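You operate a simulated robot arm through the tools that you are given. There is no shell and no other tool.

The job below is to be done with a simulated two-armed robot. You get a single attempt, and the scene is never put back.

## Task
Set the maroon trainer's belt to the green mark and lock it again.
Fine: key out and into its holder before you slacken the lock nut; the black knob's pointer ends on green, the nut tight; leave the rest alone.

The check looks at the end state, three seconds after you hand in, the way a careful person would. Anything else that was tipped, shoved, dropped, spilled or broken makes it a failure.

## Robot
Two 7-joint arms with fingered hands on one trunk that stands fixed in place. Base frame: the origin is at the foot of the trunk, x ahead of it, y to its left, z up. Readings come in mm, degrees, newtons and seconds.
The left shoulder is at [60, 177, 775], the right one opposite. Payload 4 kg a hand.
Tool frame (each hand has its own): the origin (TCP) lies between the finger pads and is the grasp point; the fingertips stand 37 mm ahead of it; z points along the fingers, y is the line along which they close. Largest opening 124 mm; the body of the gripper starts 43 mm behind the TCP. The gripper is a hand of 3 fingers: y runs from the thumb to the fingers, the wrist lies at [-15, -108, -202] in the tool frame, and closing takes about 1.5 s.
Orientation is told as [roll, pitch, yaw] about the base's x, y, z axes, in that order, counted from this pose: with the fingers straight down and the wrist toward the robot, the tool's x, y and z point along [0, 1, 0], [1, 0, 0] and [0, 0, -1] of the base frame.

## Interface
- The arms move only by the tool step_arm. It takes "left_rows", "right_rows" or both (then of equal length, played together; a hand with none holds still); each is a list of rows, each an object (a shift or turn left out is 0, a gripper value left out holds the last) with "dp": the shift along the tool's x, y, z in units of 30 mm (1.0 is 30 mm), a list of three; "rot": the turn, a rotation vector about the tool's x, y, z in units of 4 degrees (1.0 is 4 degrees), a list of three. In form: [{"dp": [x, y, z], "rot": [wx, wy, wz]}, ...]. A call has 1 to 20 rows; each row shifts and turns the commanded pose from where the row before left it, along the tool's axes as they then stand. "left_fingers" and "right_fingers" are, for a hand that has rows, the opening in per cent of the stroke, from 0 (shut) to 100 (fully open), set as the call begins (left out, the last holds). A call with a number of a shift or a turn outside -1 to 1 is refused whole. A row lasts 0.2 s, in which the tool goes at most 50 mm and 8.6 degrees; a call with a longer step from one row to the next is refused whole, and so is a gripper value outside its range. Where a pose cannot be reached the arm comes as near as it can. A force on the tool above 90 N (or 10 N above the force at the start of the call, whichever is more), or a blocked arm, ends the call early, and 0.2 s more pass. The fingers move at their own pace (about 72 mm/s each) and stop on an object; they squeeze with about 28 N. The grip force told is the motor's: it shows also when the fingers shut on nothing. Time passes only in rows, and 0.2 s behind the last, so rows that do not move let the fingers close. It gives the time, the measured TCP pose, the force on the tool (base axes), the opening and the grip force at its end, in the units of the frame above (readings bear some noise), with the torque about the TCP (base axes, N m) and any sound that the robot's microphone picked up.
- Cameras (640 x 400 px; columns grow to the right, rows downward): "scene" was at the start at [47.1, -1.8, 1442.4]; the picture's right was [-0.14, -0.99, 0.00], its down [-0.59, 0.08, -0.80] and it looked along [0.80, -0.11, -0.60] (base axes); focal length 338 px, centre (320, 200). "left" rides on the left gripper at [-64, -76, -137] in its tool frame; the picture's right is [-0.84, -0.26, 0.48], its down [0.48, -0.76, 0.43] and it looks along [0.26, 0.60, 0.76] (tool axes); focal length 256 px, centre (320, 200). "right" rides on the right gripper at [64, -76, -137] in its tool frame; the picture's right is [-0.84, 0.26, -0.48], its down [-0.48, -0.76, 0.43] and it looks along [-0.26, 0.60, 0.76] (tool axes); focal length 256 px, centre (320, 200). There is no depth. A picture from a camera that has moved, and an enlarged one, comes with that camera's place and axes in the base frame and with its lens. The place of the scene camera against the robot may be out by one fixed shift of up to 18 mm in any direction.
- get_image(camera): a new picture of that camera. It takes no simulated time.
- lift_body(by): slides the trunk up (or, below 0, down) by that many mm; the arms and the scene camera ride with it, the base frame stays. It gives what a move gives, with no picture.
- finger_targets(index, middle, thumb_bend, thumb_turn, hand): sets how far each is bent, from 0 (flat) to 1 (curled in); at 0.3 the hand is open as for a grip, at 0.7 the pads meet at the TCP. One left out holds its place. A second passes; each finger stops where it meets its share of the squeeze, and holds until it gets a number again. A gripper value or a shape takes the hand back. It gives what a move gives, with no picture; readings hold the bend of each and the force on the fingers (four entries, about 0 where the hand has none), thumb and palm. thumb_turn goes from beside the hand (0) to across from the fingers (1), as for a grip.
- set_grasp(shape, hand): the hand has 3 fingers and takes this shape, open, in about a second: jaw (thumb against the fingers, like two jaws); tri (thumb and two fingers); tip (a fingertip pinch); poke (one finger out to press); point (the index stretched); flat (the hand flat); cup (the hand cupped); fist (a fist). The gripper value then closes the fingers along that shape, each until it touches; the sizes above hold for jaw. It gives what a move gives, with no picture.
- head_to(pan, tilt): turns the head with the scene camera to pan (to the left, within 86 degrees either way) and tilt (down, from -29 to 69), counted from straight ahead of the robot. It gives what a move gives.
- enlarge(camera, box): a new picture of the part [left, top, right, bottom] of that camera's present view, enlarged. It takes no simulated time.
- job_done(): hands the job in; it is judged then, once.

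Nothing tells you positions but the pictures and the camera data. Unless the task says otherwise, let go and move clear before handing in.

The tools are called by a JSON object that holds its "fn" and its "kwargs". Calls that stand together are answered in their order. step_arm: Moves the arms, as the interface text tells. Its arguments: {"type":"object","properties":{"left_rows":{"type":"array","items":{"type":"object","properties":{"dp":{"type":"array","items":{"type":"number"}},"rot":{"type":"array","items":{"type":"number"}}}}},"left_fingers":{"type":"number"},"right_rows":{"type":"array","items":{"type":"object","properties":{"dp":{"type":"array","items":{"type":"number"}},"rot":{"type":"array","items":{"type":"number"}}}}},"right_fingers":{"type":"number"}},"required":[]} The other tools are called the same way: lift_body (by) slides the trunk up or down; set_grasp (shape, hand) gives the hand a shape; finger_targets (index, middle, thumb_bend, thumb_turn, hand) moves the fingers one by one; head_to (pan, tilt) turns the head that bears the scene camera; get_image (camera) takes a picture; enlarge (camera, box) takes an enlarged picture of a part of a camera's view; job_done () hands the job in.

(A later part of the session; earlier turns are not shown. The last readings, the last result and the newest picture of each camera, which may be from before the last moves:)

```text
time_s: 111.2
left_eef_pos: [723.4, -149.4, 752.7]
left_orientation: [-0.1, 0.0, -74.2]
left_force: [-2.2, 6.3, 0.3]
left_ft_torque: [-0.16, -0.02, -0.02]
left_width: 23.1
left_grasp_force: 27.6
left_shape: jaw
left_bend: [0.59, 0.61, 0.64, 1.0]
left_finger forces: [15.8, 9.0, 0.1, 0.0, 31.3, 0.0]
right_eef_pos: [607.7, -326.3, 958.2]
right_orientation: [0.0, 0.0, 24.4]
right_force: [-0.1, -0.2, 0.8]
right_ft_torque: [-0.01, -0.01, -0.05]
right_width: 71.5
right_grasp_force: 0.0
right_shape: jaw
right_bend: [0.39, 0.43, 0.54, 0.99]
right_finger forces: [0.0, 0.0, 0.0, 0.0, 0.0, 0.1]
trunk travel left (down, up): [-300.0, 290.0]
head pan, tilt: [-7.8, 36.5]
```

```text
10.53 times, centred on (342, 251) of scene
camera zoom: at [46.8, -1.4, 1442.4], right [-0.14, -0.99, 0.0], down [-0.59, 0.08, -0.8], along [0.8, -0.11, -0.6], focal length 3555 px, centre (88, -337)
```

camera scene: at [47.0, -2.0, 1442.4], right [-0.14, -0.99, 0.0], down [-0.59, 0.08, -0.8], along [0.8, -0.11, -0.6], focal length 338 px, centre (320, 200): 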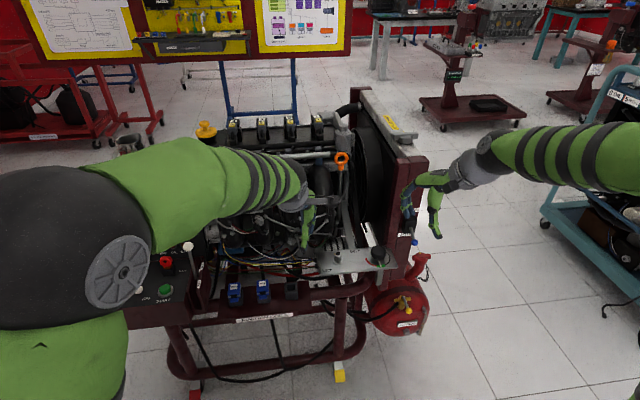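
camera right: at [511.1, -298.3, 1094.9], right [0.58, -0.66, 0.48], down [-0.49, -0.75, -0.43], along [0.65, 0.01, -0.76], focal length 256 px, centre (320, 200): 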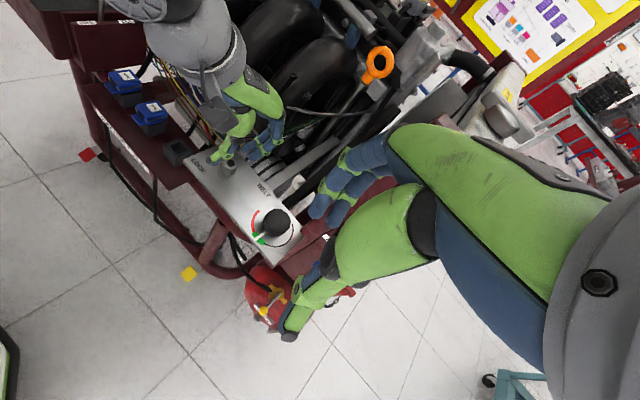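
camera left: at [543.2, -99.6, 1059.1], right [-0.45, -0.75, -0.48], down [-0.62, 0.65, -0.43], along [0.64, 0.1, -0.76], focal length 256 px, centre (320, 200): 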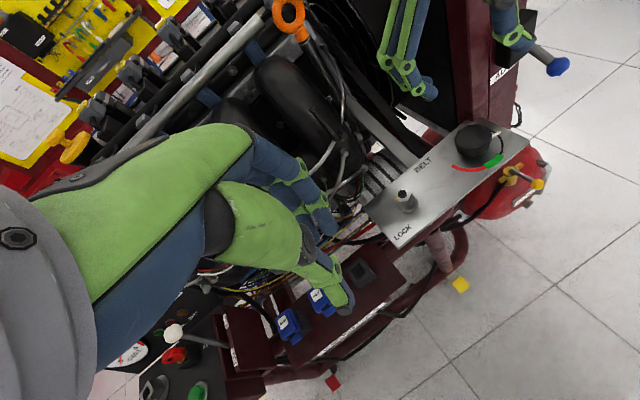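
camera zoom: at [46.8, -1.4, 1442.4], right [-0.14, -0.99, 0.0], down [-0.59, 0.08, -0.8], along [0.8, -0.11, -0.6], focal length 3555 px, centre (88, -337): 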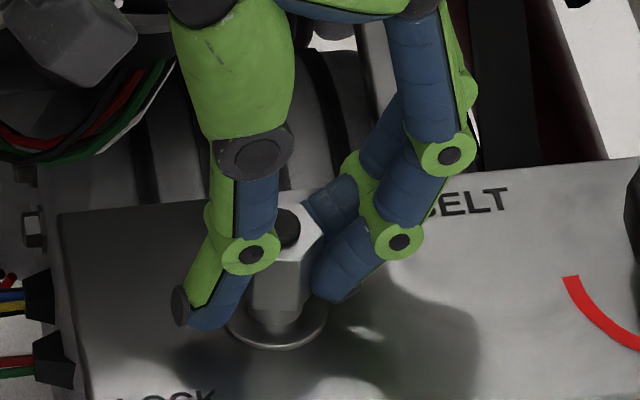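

Bends of 0.59, 0.61 and 0.64 show a well-centred grip now. I'm tightening clockwise 16°, turning about the nut's axis, and then checking that it follows.

{"fn": "step_arm", "kwargs": {"left_rows": [{"dp": [0.006, 0, 0], "rot": [0, 0, 0.8]}, {"dp": [0.006, 0, 0], "rot": [0, 0, 0.8]}, {"dp": [0.006, 0, 0], "rot": [0, 0, 0.8]}, {"dp": [0.006, 0, 0], "rot": [0, 0, 0.8]}, {"dp": [0.006, 0, 0], "rot": [0, 0, 0.8]}, {}]}}

{"fn": "enlarge", "kwargs": {"camera": "left", "box": [290, 190, 410, 290]}}

{"fn": "enlarge", "kwargs": {"camera": "scene", "box": [322, 232, 362, 270]}}

{"fn": "enlarge", "kwargs": {"camera": "right", "box": [180, 110, 300, 240]}}

```text
time_s: 112.6
left_eef_pos: [725.3, -150.8, 752.6]
left_orientation: [0.2, 0.0, -90.3]
left_force: [0.6, 7.4, 5.2]
left_ft_torque: [-0.2, -0.04, 0.01]
left_width: 23.0
left_grasp_force: 27.8
left_shape: jaw
left_bend: [0.59, 0.62, 0.64, 1.0]
left_finger forces: [16.2, 9.8, 0.0, 0.0, 34.0, 0.1]
right_eef_pos: [608.3, -325.8, 956.2]
right_orientation: [0.0, 0.0, 24.4]
right_force: [0.8, -0.4, 0.1]
right_ft_torque: [-0.02, -0.01, 0.0]
right_width: 71.5
right_grasp_force: 0.1
right_shape: jaw
right_bend: [0.39, 0.43, 0.54, 0.99]
right_finger forces: [0.0, 0.1, 0.0, 0.1, 0.0, 0.0]
trunk travel left (down, up): [-300.0, 290.0]
head pan, tilt: [-7.8, 36.5]
```

```text
4.00 times, centred on (350, 240) of left
camera zoom: at [660.1, -73.6, 889.3], right [-0.84, 0.26, -0.48], down [0.49, 0.76, -0.43], along [0.25, -0.6, -0.76], focal length 1024 px, centre (200, 40)
```

zoom: 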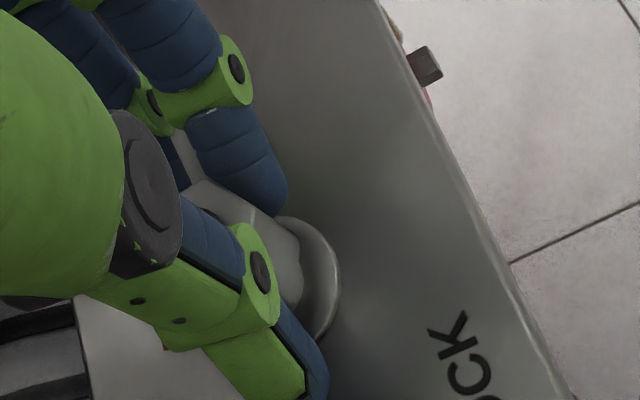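

```text
10.53 times, centred on (342, 251) of scene
camera zoom: at [46.8, -1.3, 1442.4], right [-0.14, -0.99, 0.0], down [-0.59, 0.08, -0.8], along [0.8, -0.11, -0.6], focal length 3555 px, centre (88, -337)
```

zoom: 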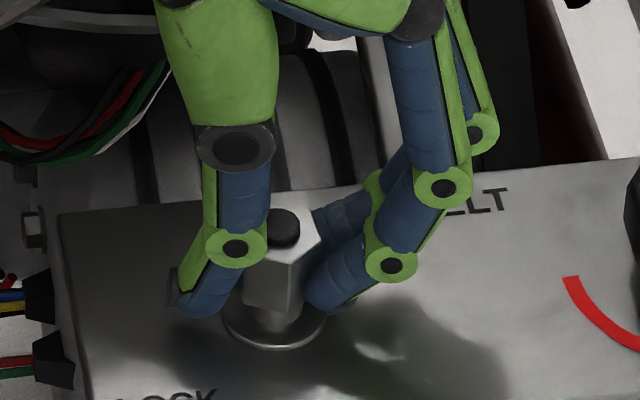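

```text
3.08 times, centred on (240, 175) of right
camera zoom: at [511.9, -297.8, 1094.8], right [0.58, -0.66, 0.48], down [-0.49, -0.75, -0.43], along [0.65, 0.01, -0.76], focal length 788 px, centre (566, 277)
```

zoom: 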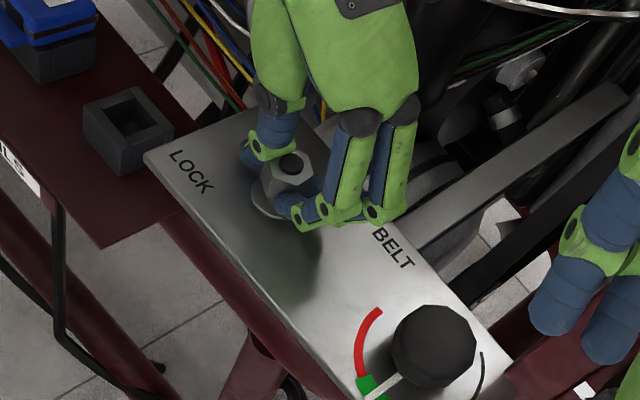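

The nut follows and the grip stays steady at yaw −90°. I'll open, swing back +60° around the nut, and regrip for a long tightening stroke.

{"fn": "step_arm", "kwargs": {"left_rows": [{}, {}, {}, {"dp": [-0.008, 0, 0], "rot": [0, 0, -1]}, {"dp": [-0.008, 0, 0], "rot": [0, 0, -1]}, {"dp": [-0.008, 0, 0], "rot": [0, 0, -1]}, {"dp": [-0.008, 0, 0], "rot": [0, 0, -1]}, {"dp": [-0.008, 0, 0], "rot": [0, 0, -1]}, {"dp": [-0.008, 0, 0], "rot": [0, 0, -1]}, {"dp": [-0.008, 0, 0], "rot": [0, 0, -1]}, {"dp": [-0.008, 0, 0], "rot": [0, 0, -1]}, {"dp": [-0.008, 0, 0], "rot": [0, 0, -1]}, {"dp": [-0.008, 0, 0], "rot": [0, 0, -1]}, {"dp": [-0.008, 0, 0], "rot": [0, 0, -1]}, {"dp": [-0.008, 0, 0], "rot": [0, 0, -1]}, {"dp": [-0.008, 0, 0], "rot": [0, 0, -1]}, {"dp": [-0.008, 0, 0], "rot": [0, 0, -1]}, {"dp": [-0.008, 0, 0], "rot": [0, 0, -1]}, {}], "left_fingers": 38}}

{"fn": "enlarge", "kwargs": {"camera": "scene", "box": [322, 232, 362, 270]}}

{"fn": "enlarge", "kwargs": {"camera": "right", "box": [180, 110, 300, 240]}}

{"fn": "enlarge", "kwargs": {"camera": "left", "box": [290, 190, 410, 290]}}

```text
time_s: 116.6
left_eef_pos: [722.6, -151.9, 751.8]
left_orientation: [0.1, 0.0, -30.1]
left_force: [-0.2, 0.3, 0.0]
left_ft_torque: [0.0, 0.01, 0.02]
left_width: 47.0
left_grasp_force: 0.1
left_shape: jaw
left_bend: [0.48, 0.51, 0.59, 1.0]
left_finger forces: [0.0, 0.0, 0.0, 0.0, 0.0, 0.0]
right_eef_pos: [607.6, -326.4, 957.1]
right_orientation: [0.0, 0.0, 24.4]
right_force: [0.6, 0.7, -1.4]
right_ft_torque: [-0.01, 0.0, 0.0]
right_width: 71.6
right_grasp_force: 0.1
right_shape: jaw
right_bend: [0.39, 0.43, 0.54, 0.99]
right_finger forces: [0.1, 0.1, 0.0, 0.0, 0.1, 0.0]
trunk travel left (down, up): [-300.0, 290.0]
head pan, tilt: [-7.8, 36.5]
```

```text
10.53 times, centred on (342, 251) of scene
camera zoom: at [47.0, -2.0, 1442.4], right [-0.14, -0.99, 0.0], down [-0.59, 0.08, -0.8], along [0.8, -0.11, -0.6], focal length 3555 px, centre (88, -337)
```

zoom: 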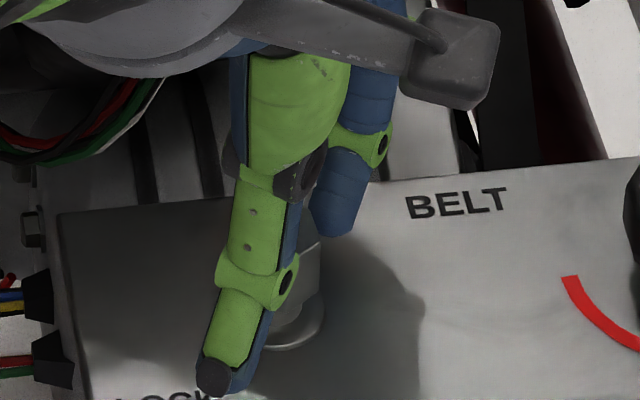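

```text
3.08 times, centred on (240, 175) of right
camera zoom: at [512.1, -298.4, 1094.5], right [0.58, -0.66, 0.48], down [-0.49, -0.75, -0.43], along [0.65, 0.01, -0.76], focal length 788 px, centre (566, 277)
```

zoom: 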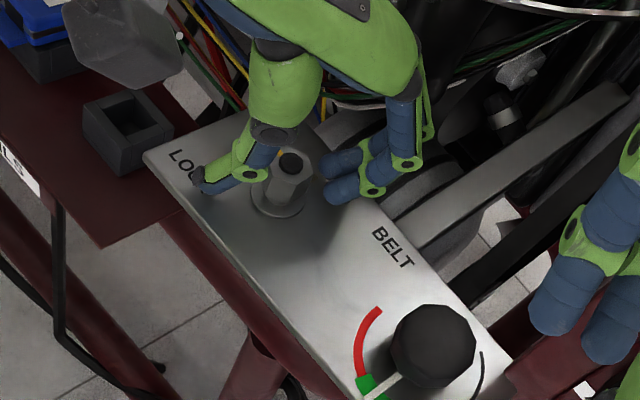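

```text
4.00 times, centred on (350, 240) of left
camera zoom: at [623.4, -169.0, 888.3], right [-0.64, -0.6, -0.48], down [-0.41, 0.8, -0.43], along [0.64, -0.08, -0.76], focal length 1024 px, centre (200, 40)
```

zoom: 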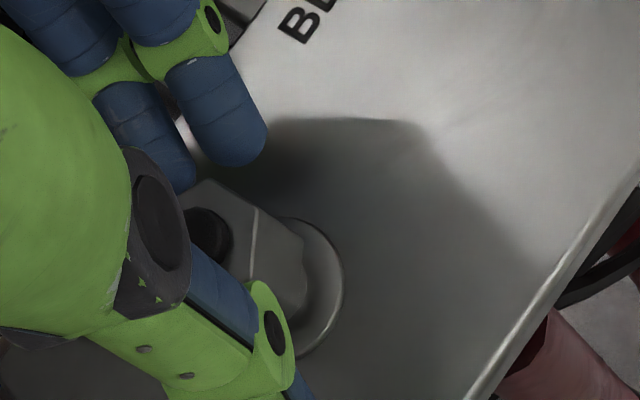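

{"fn": "step_arm", "kwargs": {"left_rows": [{}, {}, {}, {}, {}, {}, {}], "left_fingers": 0}}

{"fn": "step_arm", "kwargs": {"left_rows": [{"dp": [0.006, 0, 0], "rot": [0, 0, 0.8]}, {"dp": [0.006, 0, 0], "rot": [0, 0, 0.8]}, {"dp": [0.006, 0, 0], "rot": [0, 0, 0.8]}, {"dp": [0.006, 0, 0], "rot": [0, 0, 0.8]}, {"dp": [0.006, 0, 0], "rot": [0, 0, 0.8]}, {"dp": [0.006, 0, 0], "rot": [0, 0, 0.8]}, {}]}}

{"fn": "enlarge", "kwargs": {"camera": "right", "box": [200, 130, 270, 200]}}

{"fn": "enlarge", "kwargs": {"camera": "left", "box": [290, 190, 410, 290]}}

```text
time_s: 118.2
left_eef_pos: [720.9, -152.8, 751.0]
left_orientation: [0.0, 0.0, -30.2]
left_force: [-4.0, 1.2, 1.8]
left_ft_torque: [-0.12, -0.27, -0.01]
left_width: 23.7
left_grasp_force: 28.2
left_shape: jaw
left_bend: [0.6, 0.63, 0.63, 1.0]
left_finger forces: [16.4, 9.3, 0.0, 0.0, 30.2, 0.0]
right_eef_pos: [607.2, -326.2, 957.9]
right_orientation: [-0.1, -0.1, 24.3]
right_force: [0.1, 0.5, -1.0]
right_ft_torque: [-0.02, -0.01, -0.02]
right_width: 71.5
right_grasp_force: 0.0
right_shape: jaw
right_bend: [0.39, 0.43, 0.54, 0.99]
right_finger forces: [0.1, 0.0, 0.0, 0.1, 0.2, 0.1]
trunk travel left (down, up): [-300.0, 290.0]
head pan, tilt: [-7.8, 36.5]
```

```text
time_s: 119.8
left_eef_pos: [721.7, -151.9, 752.0]
left_orientation: [0.0, 0.0, -49.5]
left_force: [-2.2, 2.1, -0.9]
left_ft_torque: [-0.22, -0.2, -0.03]
left_width: 23.4
left_grasp_force: 27.7
left_shape: jaw
left_bend: [0.6, 0.63, 0.63, 1.0]
left_finger forces: [16.7, 9.7, 0.1, 0.0, 29.0, 0.1]
right_eef_pos: [608.3, -326.0, 957.6]
right_orientation: [0.1, -0.1, 24.4]
right_force: [-0.9, 1.5, 0.6]
right_ft_torque: [0.02, -0.01, -0.02]
right_width: 71.5
right_grasp_force: 0.1
right_shape: jaw
right_bend: [0.39, 0.43, 0.54, 0.99]
right_finger forces: [0.1, 0.1, 0.1, 0.0, 0.0, 0.0]
trunk travel left (down, up): [-300.0, 290.0]
head pan, tilt: [-7.8, 36.5]
```

```text
5.71 times, centred on (235, 165) of right
camera zoom: at [512.0, -298.2, 1094.6], right [0.58, -0.66, 0.48], down [-0.49, -0.75, -0.43], along [0.65, 0.01, -0.76], focal length 1463 px, centre (806, 400)
```

zoom: 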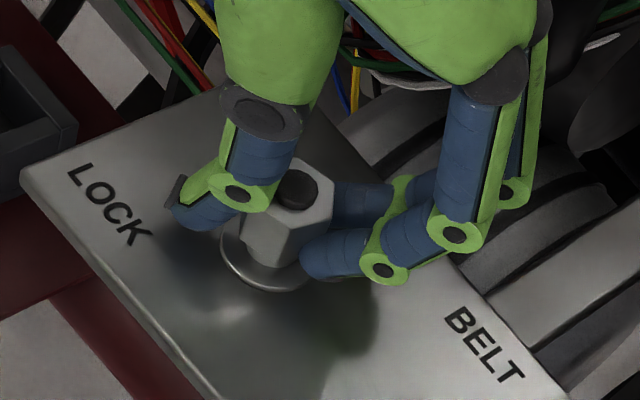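

```text
4.00 times, centred on (350, 240) of left
camera zoom: at [623.9, -134.7, 888.6], right [-0.8, -0.35, -0.48], down [-0.13, 0.89, -0.43], along [0.58, -0.29, -0.76], focal length 1024 px, centre (200, 40)
```

zoom: 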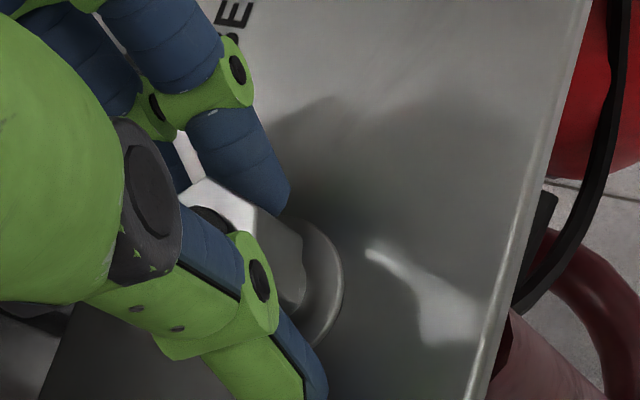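

The right-hand camera gives a clean side view, and the nut turns with the hand. I'm continuing this stroke another 35° or so.

{"fn": "step_arm", "kwargs": {"left_rows": [{"dp": [0.006, 0, 0], "rot": [0, 0, 0.8]}, {"dp": [0.006, 0, 0], "rot": [0, 0, 0.8]}, {"dp": [0.006, 0, 0], "rot": [0, 0, 0.8]}, {"dp": [0.006, 0, 0], "rot": [0, 0, 0.8]}, {"dp": [0.006, 0, 0], "rot": [0, 0, 0.8]}, {"dp": [0.006, 0, 0], "rot": [0, 0, 0.8]}, {"dp": [0.006, 0, 0], "rot": [0, 0, 0.8]}, {"dp": [0.006, 0, 0], "rot": [0, 0, 0.8]}, {"dp": [0.006, 0, 0], "rot": [0, 0, 0.8]}, {"dp": [0.006, 0, 0], "rot": [0, 0, 0.8]}, {"dp": [0.006, 0, 0], "rot": [0, 0, 0.8]}, {}]}}

{"fn": "enlarge", "kwargs": {"camera": "right", "box": [200, 130, 270, 200]}}

{"fn": "enlarge", "kwargs": {"camera": "scene", "box": [322, 232, 362, 270]}}

```text
time_s: 122.4
left_eef_pos: [725.3, -151.7, 751.5]
left_orientation: [0.0, 0.0, -84.7]
left_force: [1.6, 3.0, 1.1]
left_ft_torque: [-0.32, -0.1, 0.0]
left_width: 23.0
left_grasp_force: 27.7
left_shape: jaw
left_bend: [0.6, 0.63, 0.63, 1.0]
left_finger forces: [17.2, 11.3, 0.0, 0.1, 29.8, 0.0]
right_eef_pos: [607.9, -325.9, 958.4]
right_orientation: [0.0, 0.0, 24.4]
right_force: [0.1, -0.4, -0.2]
right_ft_torque: [-0.01, -0.01, 0.01]
right_width: 71.6
right_grasp_force: 0.1
right_shape: jaw
right_bend: [0.39, 0.43, 0.54, 0.99]
right_finger forces: [0.0, 0.0, 0.1, 0.0, 0.0, 0.0]
trunk travel left (down, up): [-300.0, 290.0]
head pan, tilt: [-7.8, 36.5]
```

```text
5.71 times, centred on (235, 165) of right
camera zoom: at [512.2, -298.0, 1094.6], right [0.58, -0.66, 0.48], down [-0.49, -0.75, -0.43], along [0.65, 0.01, -0.76], focal length 1463 px, centre (806, 400)
```

zoom: 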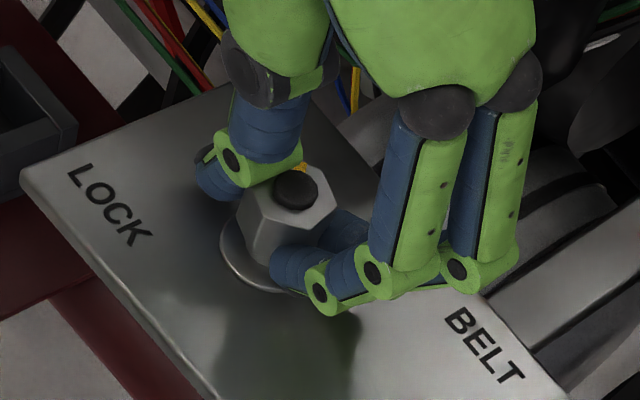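

```text
10.53 times, centred on (342, 251) of scene
camera zoom: at [47.1, -1.6, 1442.4], right [-0.14, -0.99, 0.0], down [-0.59, 0.08, -0.8], along [0.8, -0.11, -0.6], focal length 3555 px, centre (88, -337)
```

zoom: 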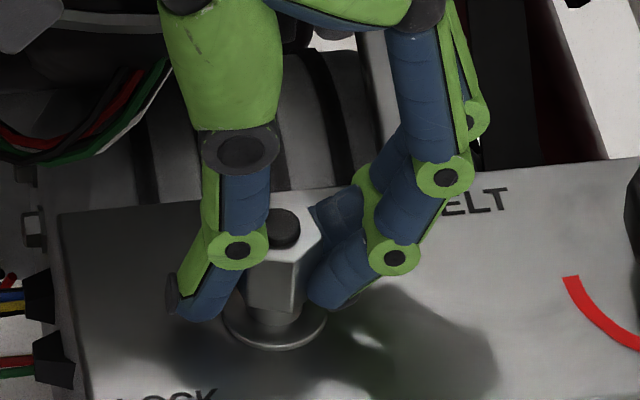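

{"fn": "step_arm", "kwargs": {"left_rows": [{}, {}, {}, {"dp": [-0.008, 0, 0], "rot": [0, 0, -1]}, {"dp": [-0.008, 0, 0], "rot": [0, 0, -1]}, {"dp": [-0.008, 0, 0], "rot": [0, 0, -1]}, {"dp": [-0.008, 0, 0], "rot": [0, 0, -1]}, {"dp": [-0.008, 0, 0], "rot": [0, 0, -1]}, {"dp": [-0.008, 0, 0], "rot": [0, 0, -1]}, {"dp": [-0.008, 0, 0], "rot": [0, 0, -1]}, {"dp": [-0.008, 0, 0], "rot": [0, 0, -1]}, {"dp": [-0.008, 0, 0], "rot": [0, 0, -1]}, {"dp": [-0.008, 0, 0], "rot": [0, 0, -1]}, {"dp": [-0.008, 0, 0], "rot": [0, 0, -1]}, {"dp": [-0.008, 0, 0], "rot": [0, 0, -1]}, {"dp": [-0.008, 0, 0], "rot": [0, 0, -1]}, {"dp": [-0.008, 0, 0], "rot": [0, 0, -1]}, {"dp": [-0.008, 0, 0], "rot": [0, 0, -1]}, {}], "left_fingers": 38}}

{"fn": "enlarge", "kwargs": {"camera": "right", "box": [200, 130, 270, 200]}}

{"fn": "enlarge", "kwargs": {"camera": "left", "box": [290, 190, 410, 290]}}

```text
time_s: 126.4
left_eef_pos: [722.9, -153.6, 750.5]
left_orientation: [0.0, 0.0, -24.7]
left_force: [-0.4, -0.2, 0.5]
left_ft_torque: [0.01, -0.03, -0.04]
left_width: 46.8
left_grasp_force: 0.1
left_shape: jaw
left_bend: [0.48, 0.51, 0.59, 1.0]
left_finger forces: [0.1, 0.4, 0.1, 0.0, 0.0, 0.0]
right_eef_pos: [608.2, -325.7, 956.9]
right_orientation: [0.0, 0.0, 24.3]
right_force: [0.2, 0.1, 1.1]
right_ft_torque: [0.02, 0.01, 0.03]
right_width: 71.4
right_grasp_force: 0.0
right_shape: jaw
right_bend: [0.39, 0.43, 0.54, 0.99]
right_finger forces: [0.0, 0.0, 0.1, 0.1, 0.0, 0.0]
trunk travel left (down, up): [-300.0, 290.0]
head pan, tilt: [-7.8, 36.5]
```

```text
5.71 times, centred on (235, 165) of right
camera zoom: at [512.0, -298.5, 1094.5], right [0.58, -0.66, 0.48], down [-0.49, -0.75, -0.43], along [0.65, 0.01, -0.76], focal length 1463 px, centre (806, 400)
```

zoom: 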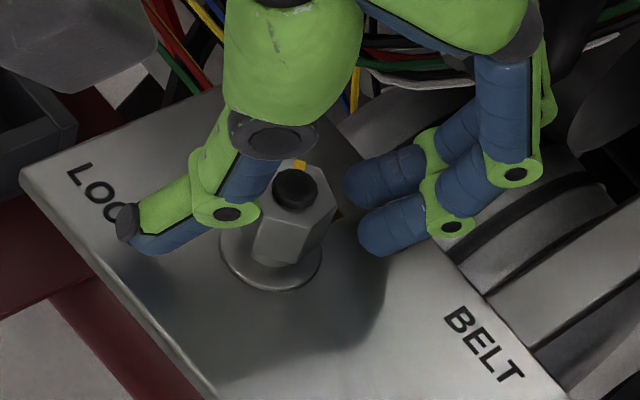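

```text
4.00 times, centred on (350, 240) of left
camera zoom: at [626.2, -178.7, 888.9], right [-0.58, -0.66, -0.48], down [-0.49, 0.76, -0.43], along [0.65, -0.02, -0.76], focal length 1024 px, centre (200, 40)
```

zoom: 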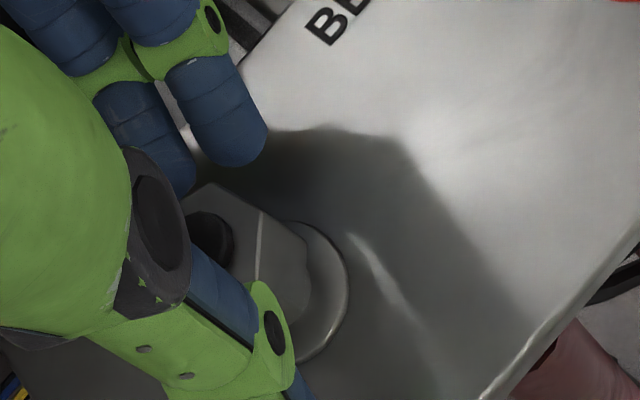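

{"fn": "step_arm", "kwargs": {"left_rows": [{}, {}, {}, {}, {}, {}, {}], "left_fingers": 0}}

{"fn": "step_arm", "kwargs": {"left_rows": [{"dp": [0.006, 0, 0], "rot": [0, 0, 0.8]}, {"dp": [0.006, 0, 0], "rot": [0, 0, 0.8]}, {"dp": [0.006, 0, 0], "rot": [0, 0, 0.8]}, {"dp": [0.006, 0, 0], "rot": [0, 0, 0.8]}, {"dp": [0.006, 0, 0], "rot": [0, 0, 0.8]}, {"dp": [0.006, 0, 0], "rot": [0, 0, 0.8]}, {"dp": [0.006, 0, 0], "rot": [0, 0, 0.8]}, {"dp": [0.006, 0, 0], "rot": [0, 0, 0.8]}, {"dp": [0.006, 0, 0], "rot": [0, 0, 0.8]}, {"dp": [0.006, 0, 0], "rot": [0, 0, 0.8]}, {}]}}

{"fn": "enlarge", "kwargs": {"camera": "right", "box": [200, 130, 270, 200]}}

{"fn": "enlarge", "kwargs": {"camera": "left", "box": [290, 190, 410, 290]}}

```text
time_s: 128.0
left_eef_pos: [722.1, -152.2, 752.5]
left_orientation: [0.0, 0.0, -24.6]
left_force: [-4.5, 2.2, 0.8]
left_ft_torque: [-0.11, -0.2, 0.02]
left_width: 23.4
left_grasp_force: 28.6
left_shape: jaw
left_bend: [0.6, 0.64, 0.63, 1.0]
left_finger forces: [16.1, 9.2, 0.1, 0.0, 30.4, 0.0]
right_eef_pos: [608.0, -326.7, 957.1]
right_orientation: [0.0, 0.1, 24.4]
right_force: [0.3, 0.4, 0.1]
right_ft_torque: [-0.01, 0.01, -0.02]
right_width: 71.4
right_grasp_force: 0.0
right_shape: jaw
right_bend: [0.39, 0.43, 0.54, 0.99]
right_finger forces: [0.0, 0.0, 0.1, 0.0, 0.0, 0.0]
trunk travel left (down, up): [-300.0, 290.0]
head pan, tilt: [-7.8, 36.5]
```

```text
time_s: 130.4
left_eef_pos: [723.6, -150.6, 751.9]
left_orientation: [0.0, -0.1, -56.7]
left_force: [1.8, -0.6, 2.9]
left_ft_torque: [-0.37, -0.28, 0.01]
left_width: 22.2
left_grasp_force: 27.6
left_shape: jaw
left_bend: [0.6, 0.63, 0.63, 1.0]
left_finger forces: [18.8, 12.2, 0.0, 0.1, 28.3, 0.0]
right_eef_pos: [607.7, -327.4, 957.8]
right_orientation: [0.0, -0.1, 24.4]
right_force: [-0.5, 0.1, -0.6]
right_ft_torque: [-0.03, 0.0, -0.02]
right_width: 71.4
right_grasp_force: 0.0
right_shape: jaw
right_bend: [0.39, 0.43, 0.54, 0.99]
right_finger forces: [0.1, 0.0, 0.1, 0.0, 0.0, 0.1]
trunk travel left (down, up): [-300.0, 290.0]
head pan, tilt: [-7.8, 36.5]
```

```text
5.71 times, centred on (235, 165) of right
camera zoom: at [512.1, -298.3, 1094.6], right [0.58, -0.66, 0.48], down [-0.49, -0.75, -0.43], along [0.65, 0.01, -0.76], focal length 1463 px, centre (806, 400)
```

zoom: 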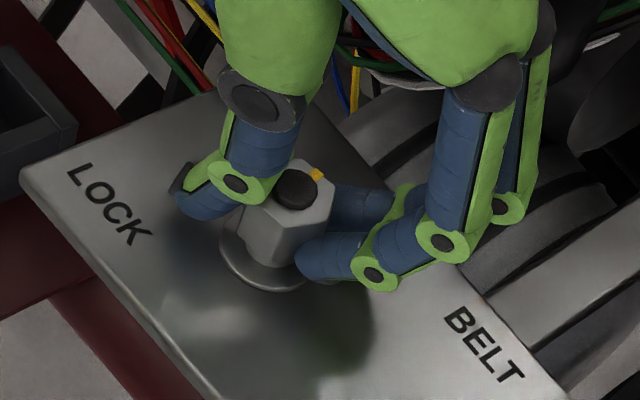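

```text
4.00 times, centred on (350, 240) of left
camera zoom: at [627.7, -122.1, 889.2], right [-0.84, -0.25, -0.48], down [-0.01, 0.9, -0.43], along [0.54, -0.36, -0.76], focal length 1024 px, centre (200, 40)
```

zoom: 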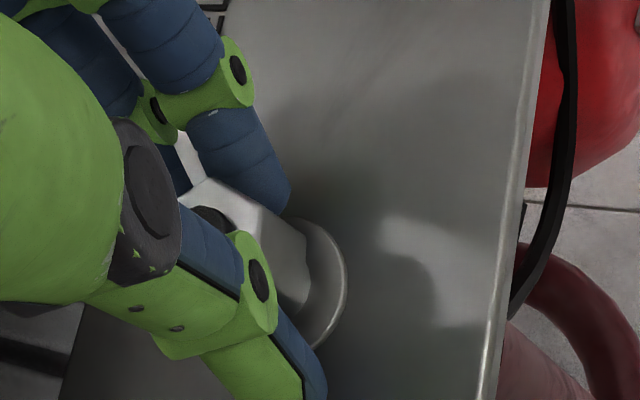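

The nut's mark is nearly back at its witness position. I'm tightening further in small steps and watching for resistance.

{"fn": "step_arm", "kwargs": {"left_rows": [{"dp": [0.006, 0, 0], "rot": [0, 0, 0.6]}, {"dp": [0.004, 0, 0], "rot": [0, 0, 0.5]}, {}]}}

{"fn": "enlarge", "kwargs": {"camera": "right", "box": [215, 140, 255, 180]}}

{"fn": "step_arm", "kwargs": {"left_rows": [{"dp": [0.006, 0, 0], "rot": [0, 0, 0.6]}, {"dp": [0.006, 0, 0], "rot": [0, 0, 0.6]}, {}]}}

{"fn": "enlarge", "kwargs": {"camera": "right", "box": [215, 140, 255, 180]}}

```text
time_s: 131.2
left_eef_pos: [723.8, -151.1, 752.9]
left_orientation: [0.0, 0.1, -61.0]
left_force: [4.5, -2.1, 1.9]
left_ft_torque: [-0.45, -0.29, -0.01]
left_width: 22.2
left_grasp_force: 28.0
left_shape: jaw
left_bend: [0.6, 0.63, 0.63, 1.0]
left_finger forces: [19.7, 12.9, 0.0, 0.0, 27.1, 0.0]
right_eef_pos: [607.9, -326.3, 956.6]
right_orientation: [0.0, 0.0, 24.4]
right_force: [0.5, 0.6, 0.4]
right_ft_torque: [0.0, -0.01, 0.0]
right_width: 72.1
right_grasp_force: 0.0
right_shape: jaw
right_bend: [0.39, 0.43, 0.54, 0.99]
right_finger forces: [0.1, 0.1, 0.0, 0.0, 0.0, 0.0]
trunk travel left (down, up): [-300.0, 290.0]
head pan, tilt: [-7.8, 36.5]
```

```text
10.00 times, centred on (235, 160) of right
camera zoom: at [512.2, -298.5, 1094.4], right [0.58, -0.66, 0.48], down [-0.49, -0.75, -0.43], along [0.65, 0.01, -0.76], focal length 2560 px, centre (1170, 600)
```

zoom: 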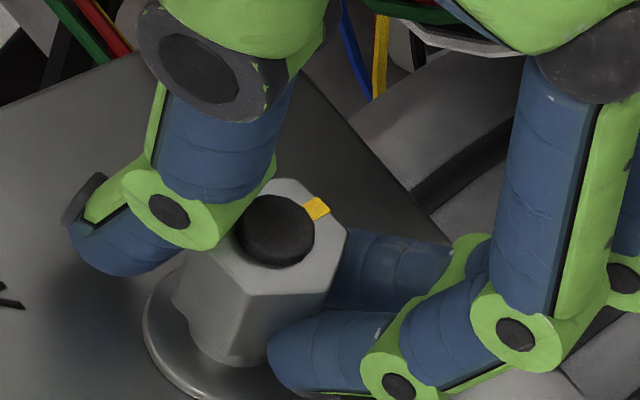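

```text
time_s: 132.0
left_eef_pos: [724.5, -151.2, 752.5]
left_orientation: [-0.1, 0.0, -65.9]
left_force: [2.0, -2.8, 4.2]
left_ft_torque: [-0.46, -0.26, 0.04]
left_width: 22.0
left_grasp_force: 28.2
left_shape: jaw
left_bend: [0.6, 0.63, 0.63, 1.0]
left_finger forces: [20.3, 12.1, 0.0, 0.0, 27.9, 0.0]
right_eef_pos: [608.9, -326.3, 956.9]
right_orientation: [0.0, 0.0, 24.4]
right_force: [-0.5, 0.0, 0.5]
right_ft_torque: [0.01, 0.02, 0.0]
right_width: 71.4
right_grasp_force: 0.0
right_shape: jaw
right_bend: [0.39, 0.43, 0.54, 0.99]
right_finger forces: [0.0, 0.0, 0.1, 0.1, 0.1, 0.1]
trunk travel left (down, up): [-300.0, 290.0]
head pan, tilt: [-7.8, 36.5]
```

```text
10.00 times, centred on (235, 160) of right
camera zoom: at [511.9, -298.4, 1094.6], right [0.58, -0.66, 0.48], down [-0.49, -0.75, -0.43], along [0.65, 0.01, -0.76], focal length 2560 px, centre (1170, 600)
```

zoom: 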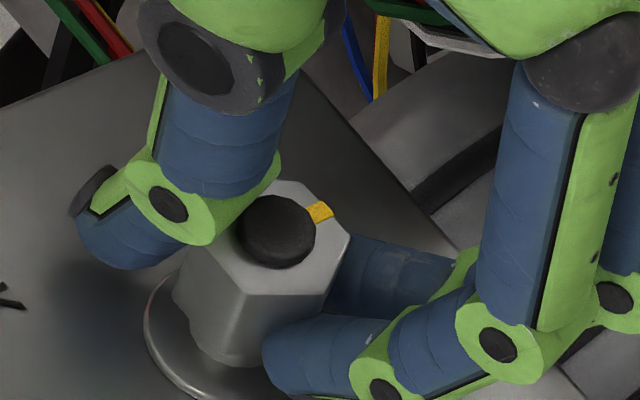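

By vertex fitting, the nut is now within about 1° of its original tight angle. I'll apply a little more clockwise turn to feel whether it has bottomed out.

{"fn": "step_arm", "kwargs": {"left_rows": [{"dp": [0.006, 0, 0], "rot": [0, 0, 0.6]}, {"dp": [0.006, 0, 0], "rot": [0, 0, 0.6]}, {}]}}

{"fn": "enlarge", "kwargs": {"camera": "right", "box": [215, 140, 255, 180]}}

{"fn": "enlarge", "kwargs": {"camera": "left", "box": [290, 190, 410, 290]}}

```text
time_s: 132.8
left_eef_pos: [725.4, -150.6, 752.3]
left_orientation: [0.1, -0.1, -70.6]
left_force: [3.6, -2.0, 6.0]
left_ft_torque: [-0.47, -0.29, 0.12]
left_width: 22.5
left_grasp_force: 27.5
left_shape: jaw
left_bend: [0.59, 0.63, 0.63, 1.0]
left_finger forces: [20.8, 12.4, 0.0, 0.0, 28.5, 0.0]
right_eef_pos: [607.7, -325.4, 957.1]
right_orientation: [-0.1, 0.0, 24.4]
right_force: [-0.3, -0.1, -0.6]
right_ft_torque: [0.02, -0.04, 0.0]
right_width: 71.6
right_grasp_force: 0.1
right_shape: jaw
right_bend: [0.39, 0.43, 0.54, 0.99]
right_finger forces: [0.0, 0.1, 0.1, 0.0, 0.0, 0.0]
trunk travel left (down, up): [-300.0, 290.0]
head pan, tilt: [-7.8, 36.5]
```

```text
10.00 times, centred on (235, 160) of right
camera zoom: at [512.0, -298.3, 1094.6], right [0.58, -0.66, 0.48], down [-0.49, -0.75, -0.43], along [0.65, 0.01, -0.76], focal length 2560 px, centre (1170, 600)
```

zoom: 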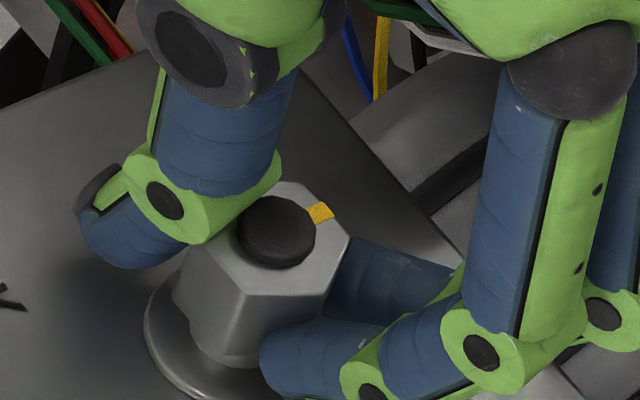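

```text
4.00 times, centred on (350, 240) of left
camera zoom: at [638.2, -99.0, 889.1], right [-0.87, -0.04, -0.48], down [0.2, 0.88, -0.43], along [0.44, -0.48, -0.76], focal length 1024 px, centre (200, 40)
```

zoom: 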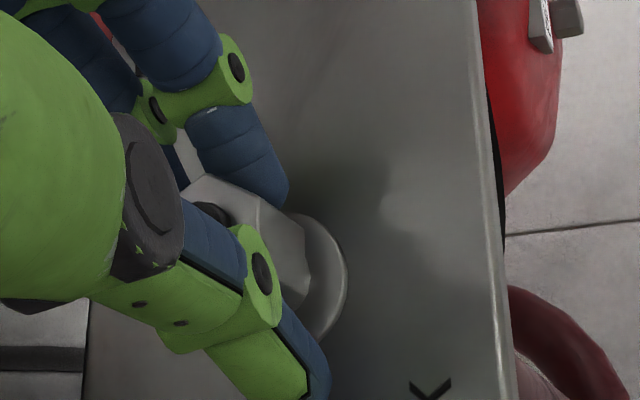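

The nut no longer moves with the hand and the reaction torque is rising, so it has bottomed out. I'll give one last firm nudge, then check.

{"fn": "step_arm", "kwargs": {"left_rows": [{"dp": [0.006, 0, 0], "rot": [0, 0, 0.5]}, {"dp": [0.006, 0, 0], "rot": [0, 0, 0.5]}, {}]}}

{"fn": "enlarge", "kwargs": {"camera": "right", "box": [215, 140, 255, 180]}}

```text
time_s: 133.6
left_eef_pos: [725.8, -150.1, 751.8]
left_orientation: [0.0, 0.0, -74.6]
left_force: [6.8, -0.8, 7.5]
left_ft_torque: [-0.48, -0.37, 0.19]
left_width: 22.2
left_grasp_force: 27.6
left_shape: jaw
left_bend: [0.59, 0.63, 0.63, 1.0]
left_finger forces: [21.1, 13.5, 0.1, 0.0, 29.8, 0.0]
right_eef_pos: [607.7, -325.6, 956.2]
right_orientation: [0.0, 0.1, 24.4]
right_force: [-0.3, -0.7, 0.3]
right_ft_torque: [0.0, 0.01, 0.04]
right_width: 71.7
right_grasp_force: 0.0
right_shape: jaw
right_bend: [0.39, 0.43, 0.54, 0.99]
right_finger forces: [0.0, 0.1, 0.0, 0.0, 0.0, 0.0]
trunk travel left (down, up): [-300.0, 290.0]
head pan, tilt: [-7.8, 36.5]
```

```text
10.00 times, centred on (235, 160) of right
camera zoom: at [512.1, -298.2, 1094.6], right [0.58, -0.66, 0.48], down [-0.49, -0.75, -0.43], along [0.65, 0.01, -0.76], focal length 2560 px, centre (1170, 600)
```

zoom: 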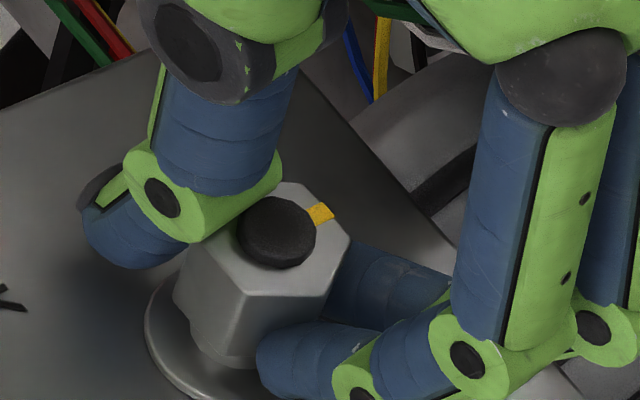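

The nut is holding at its mark with a firm 0.19 N·m reaction. I'm releasing and lifting the left hand straight up and away.

{"fn": "step_arm", "kwargs": {"left_rows": [{}, {}, {}, {}, {"dp": [0, 0, -0.5]}, {"dp": [0, 0, -0.8]}, {"dp": [0, 0, -0.9]}, {"dp": [0, 0, -0.9]}, {"dp": [-0.3, -0.3, -0.9]}, {}], "left_fingers": 38}}

{"fn": "enlarge", "kwargs": {"camera": "right", "box": [200, 120, 310, 260]}}

{"fn": "enlarge", "kwargs": {"camera": "right", "box": [215, 140, 255, 180]}}

{"fn": "enlarge", "kwargs": {"camera": "left", "box": [320, 240, 440, 340]}}

{"fn": "enlarge", "kwargs": {"camera": "scene", "box": [310, 230, 410, 290]}}

```text
time_s: 135.8
left_eef_pos: [714.2, -143.8, 871.7]
left_orientation: [0.1, 0.0, -74.6]
left_force: [0.1, -0.5, 0.0]
left_ft_torque: [0.0, -0.02, 0.03]
left_width: 46.9
left_grasp_force: 0.1
left_shape: jaw
left_bend: [0.48, 0.51, 0.59, 1.0]
left_finger forces: [0.0, 0.0, 0.0, 0.0, 0.1, 0.1]
right_eef_pos: [609.0, -325.9, 956.6]
right_orientation: [0.0, 0.0, 24.3]
right_force: [0.0, 0.4, 0.1]
right_ft_torque: [0.05, 0.01, 0.0]
right_width: 71.8
right_grasp_force: 0.0
right_shape: jaw
right_bend: [0.39, 0.43, 0.54, 0.99]
right_finger forces: [0.0, 0.0, 0.0, 0.0, 0.1, 0.1]
trunk travel left (down, up): [-300.0, 290.0]
head pan, tilt: [-7.8, 36.5]
```

```text
2.86 times, centred on (255, 190) of right
camera zoom: at [512.0, -298.3, 1094.6], right [0.58, -0.66, 0.48], down [-0.49, -0.75, -0.43], along [0.65, 0.01, -0.76], focal length 731 px, centre (506, 229)
```

zoom: 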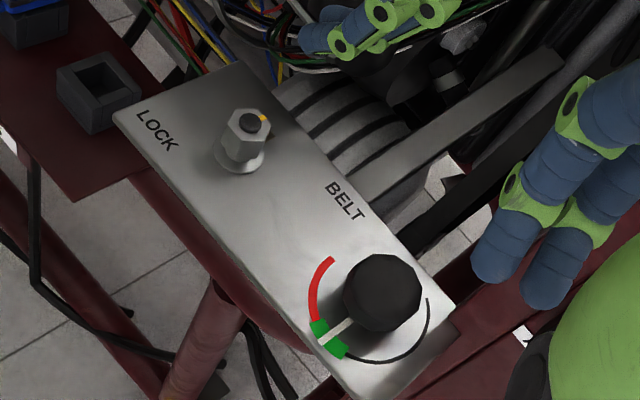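

```text
10.00 times, centred on (235, 160) of right
camera zoom: at [512.0, -298.3, 1094.6], right [0.58, -0.66, 0.48], down [-0.49, -0.75, -0.43], along [0.65, 0.01, -0.76], focal length 2560 px, centre (1170, 600)
```

zoom: 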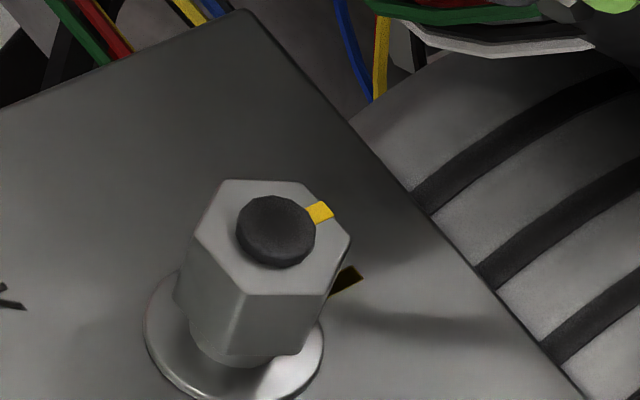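

```text
4.00 times, centred on (380, 290) of left
camera zoom: at [632.2, -87.3, 1009.1], right [-0.88, 0.03, -0.48], down [0.26, 0.86, -0.43], along [0.4, -0.51, -0.76], focal length 1024 px, centre (80, -160)
```

zoom: 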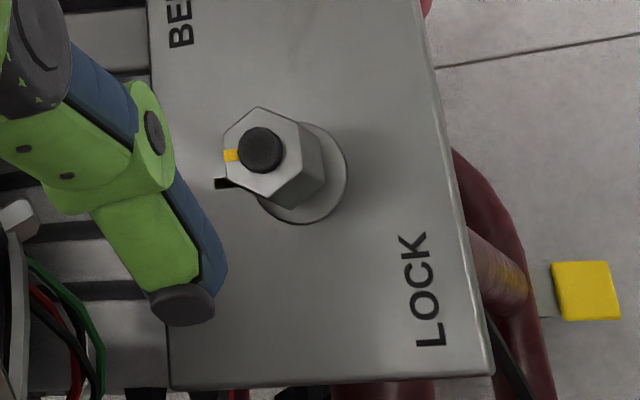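

```text
6.40 times, centred on (360, 260) of scene
camera zoom: at [47.0, -1.8, 1442.4], right [-0.14, -0.99, 0.0], down [-0.59, 0.08, -0.8], along [0.8, -0.11, -0.6], focal length 2161 px, centre (64, -184)
```

zoom: 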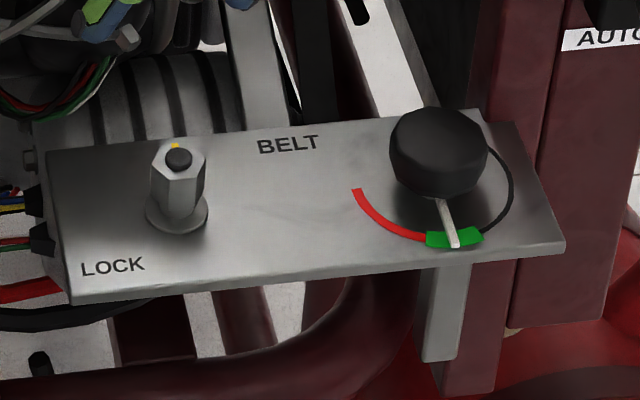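

The nut mark lines up again and the pointer stays on green. I'll repeat the very first zoom box to compare the nut's angle with its original tight state.

{"fn": "enlarge", "kwargs": {"camera": "scene", "box": [320, 230, 400, 290]}}

{"fn": "enlarge", "kwargs": {"camera": "scene", "box": [310, 235, 400, 285]}}

{"fn": "enlarge", "kwargs": {"camera": "scene", "box": [328, 242, 352, 270]}}

{"fn": "enlarge", "kwargs": {"camera": "left", "box": [365, 260, 415, 310]}}

```text
6.67 times, centred on (360, 260) of scene
camera zoom: at [47.0, -1.8, 1442.4], right [-0.14, -0.99, 0.0], down [-0.59, 0.08, -0.8], along [0.8, -0.11, -0.6], focal length 2252 px, centre (53, -200)
```

zoom: 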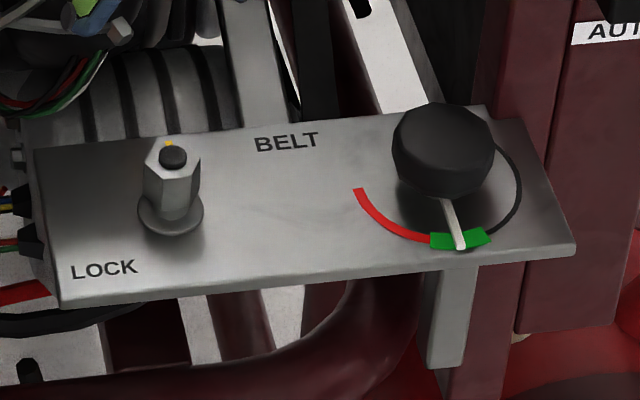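

```text
7.11 times, centred on (355, 260) of scene
camera zoom: at [47.0, -1.8, 1442.4], right [-0.14, -0.99, 0.0], down [-0.59, 0.08, -0.8], along [0.8, -0.11, -0.6], focal length 2402 px, centre (71, -227)
```

zoom: 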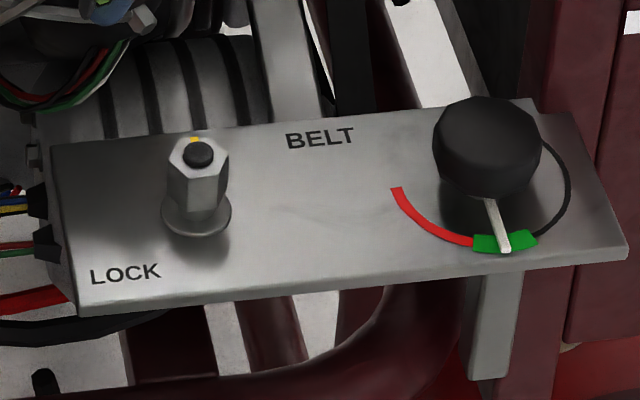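

```text
14.29 times, centred on (340, 256) of scene
camera zoom: at [47.0, -1.8, 1442.4], right [-0.14, -0.99, 0.0], down [-0.59, 0.08, -0.8], along [0.8, -0.11, -0.6], focal length 4825 px, centre (34, -600)
```

zoom: 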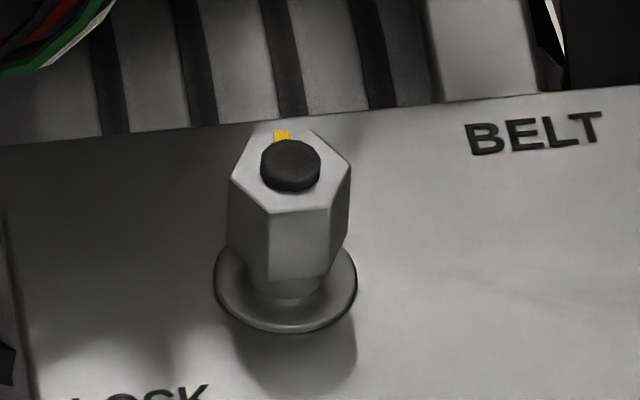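

```text
8.00 times, centred on (390, 285) of left
camera zoom: at [632.2, -87.3, 1009.1], right [-0.88, 0.03, -0.48], down [0.26, 0.86, -0.43], along [0.4, -0.51, -0.76], focal length 2048 px, centre (-240, -480)
```

zoom: 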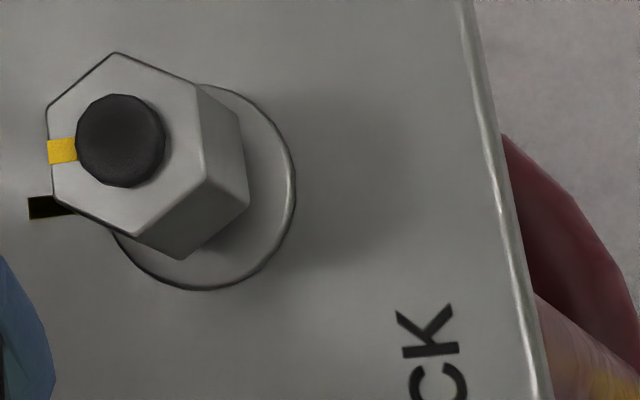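

The nut is in exactly its original tight position. I'm now moving both arms clear, the left one back to its own side along the path it came by.

{"fn": "step_arm", "kwargs": {"left_rows": [{"dp": [-0.69, -0.14, -0.65]}, {"dp": [-0.69, -0.14, -0.65]}, {"dp": [-0.69, -0.14, -0.65]}, {"dp": [0.235, -0.925, -0.147]}, {"dp": [0.235, -0.925, -0.147]}, {"dp": [0.235, -0.925, -0.147]}, {"dp": [0.235, -0.925, -0.147]}, {"dp": [0.235, -0.925, -0.147]}, {"dp": [0.235, -0.925, -0.147]}, {"dp": [0.235, -0.925, -0.147]}, {"dp": [0.235, -0.925, -0.147]}, {"dp": [0.235, -0.925, -0.147]}, {"dp": [0.235, -0.925, -0.147]}, {"dp": [0.235, -0.925, -0.147]}, {"dp": [0.235, -0.925, -0.147]}, {"dp": [0.235, -0.925, -0.147]}, {"dp": [0.235, -0.925, -0.147]}, {"dp": [0.235, -0.925, -0.147]}, {"dp": [0.235, -0.925, -0.147]}, {}], "right_rows": [{"dp": [0, -0.4, -0.6]}, {"dp": [0, -0.4, -0.6]}, {"dp": [0, -0.4, -0.6]}, {}, {}, {}, {}, {}, {}, {}, {}, {}, {}, {}, {}, {}, {}, {}, {}, {}]}}

{"fn": "get_image", "kwargs": {"camera": "scene"}}

{"fn": "enlarge", "kwargs": {"camera": "scene", "box": [90, 190, 250, 330]}}

{"fn": "enlarge", "kwargs": {"camera": "scene", "box": [290, 190, 450, 330]}}

{"fn": "enlarge", "kwargs": {"camera": "scene", "box": [180, 100, 440, 300]}}

```text
time_s: 140.0
left_eef_pos: [642.9, 309.1, 1001.9]
left_orientation: [-0.1, 0.0, -74.6]
left_force: [0.3, 1.1, 0.6]
left_ft_torque: [0.02, 0.0, 0.01]
left_width: 46.8
left_grasp_force: 0.0
left_shape: jaw
left_bend: [0.48, 0.51, 0.59, 1.0]
left_finger forces: [0.0, 0.1, 0.1, 0.0, 0.1, 0.0]
right_eef_pos: [574.7, -340.1, 1013.1]
right_orientation: [0.0, 0.0, 24.4]
right_force: [-1.0, -1.1, 0.6]
right_ft_torque: [0.0, 0.0, -0.01]
right_width: 71.6
right_grasp_force: 0.2
right_shape: jaw
right_bend: [0.39, 0.43, 0.54, 0.99]
right_finger forces: [0.0, 0.1, 0.0, 0.0, 0.0, 0.1]
trunk travel left (down, up): [-300.0, 290.0]
head pan, tilt: [-7.8, 36.5]
```

```text
taken
camera scene: at [47.0, -1.7, 1442.4], right [-0.14, -0.99, 0.0], down [-0.59, 0.08, -0.8], along [0.8, -0.11, -0.6], focal length 338 px, centre (320, 200)
```

scene: 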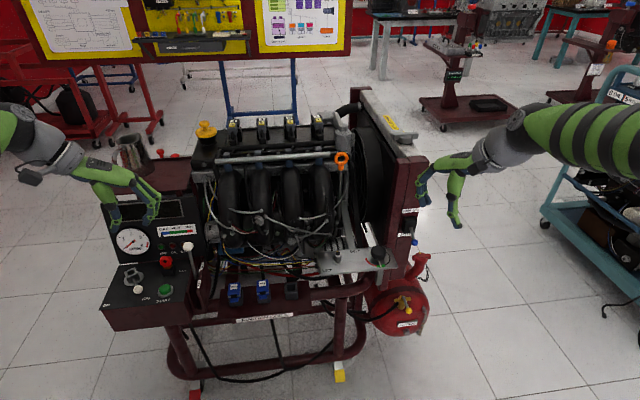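

```text
2.86 times, centred on (170, 260) of scene
camera zoom: at [47.0, -1.7, 1442.4], right [-0.14, -0.99, 0.0], down [-0.59, 0.08, -0.8], along [0.8, -0.11, -0.6], focal length 965 px, centre (749, 29)
```

zoom: 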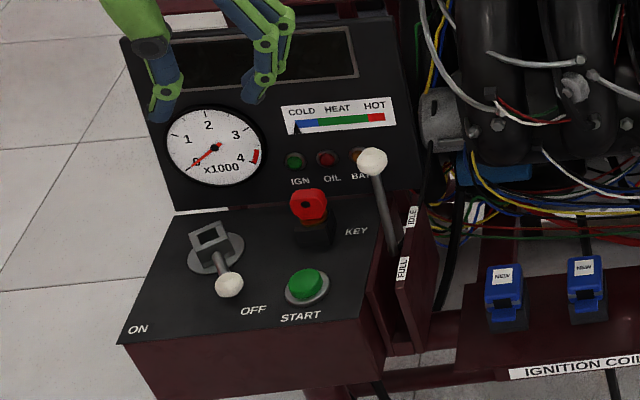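

```text
2.86 times, centred on (370, 260) of scene
camera zoom: at [47.0, -1.7, 1442.4], right [-0.14, -0.99, 0.0], down [-0.59, 0.08, -0.8], along [0.8, -0.11, -0.6], focal length 965 px, centre (177, 29)
```

zoom: 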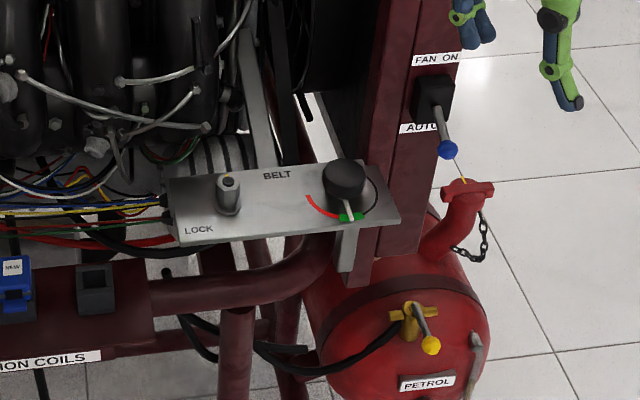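

```text
2.00 times, centred on (310, 200) of scene
camera zoom: at [47.0, -1.7, 1442.4], right [-0.14, -0.99, 0.0], down [-0.59, 0.08, -0.8], along [0.8, -0.11, -0.6], focal length 675 px, centre (340, 200)
```

zoom: 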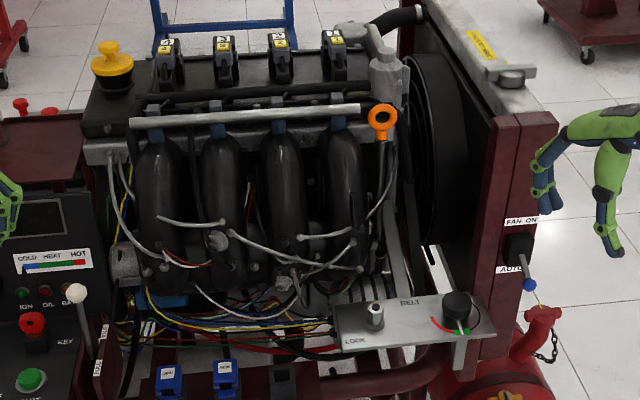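

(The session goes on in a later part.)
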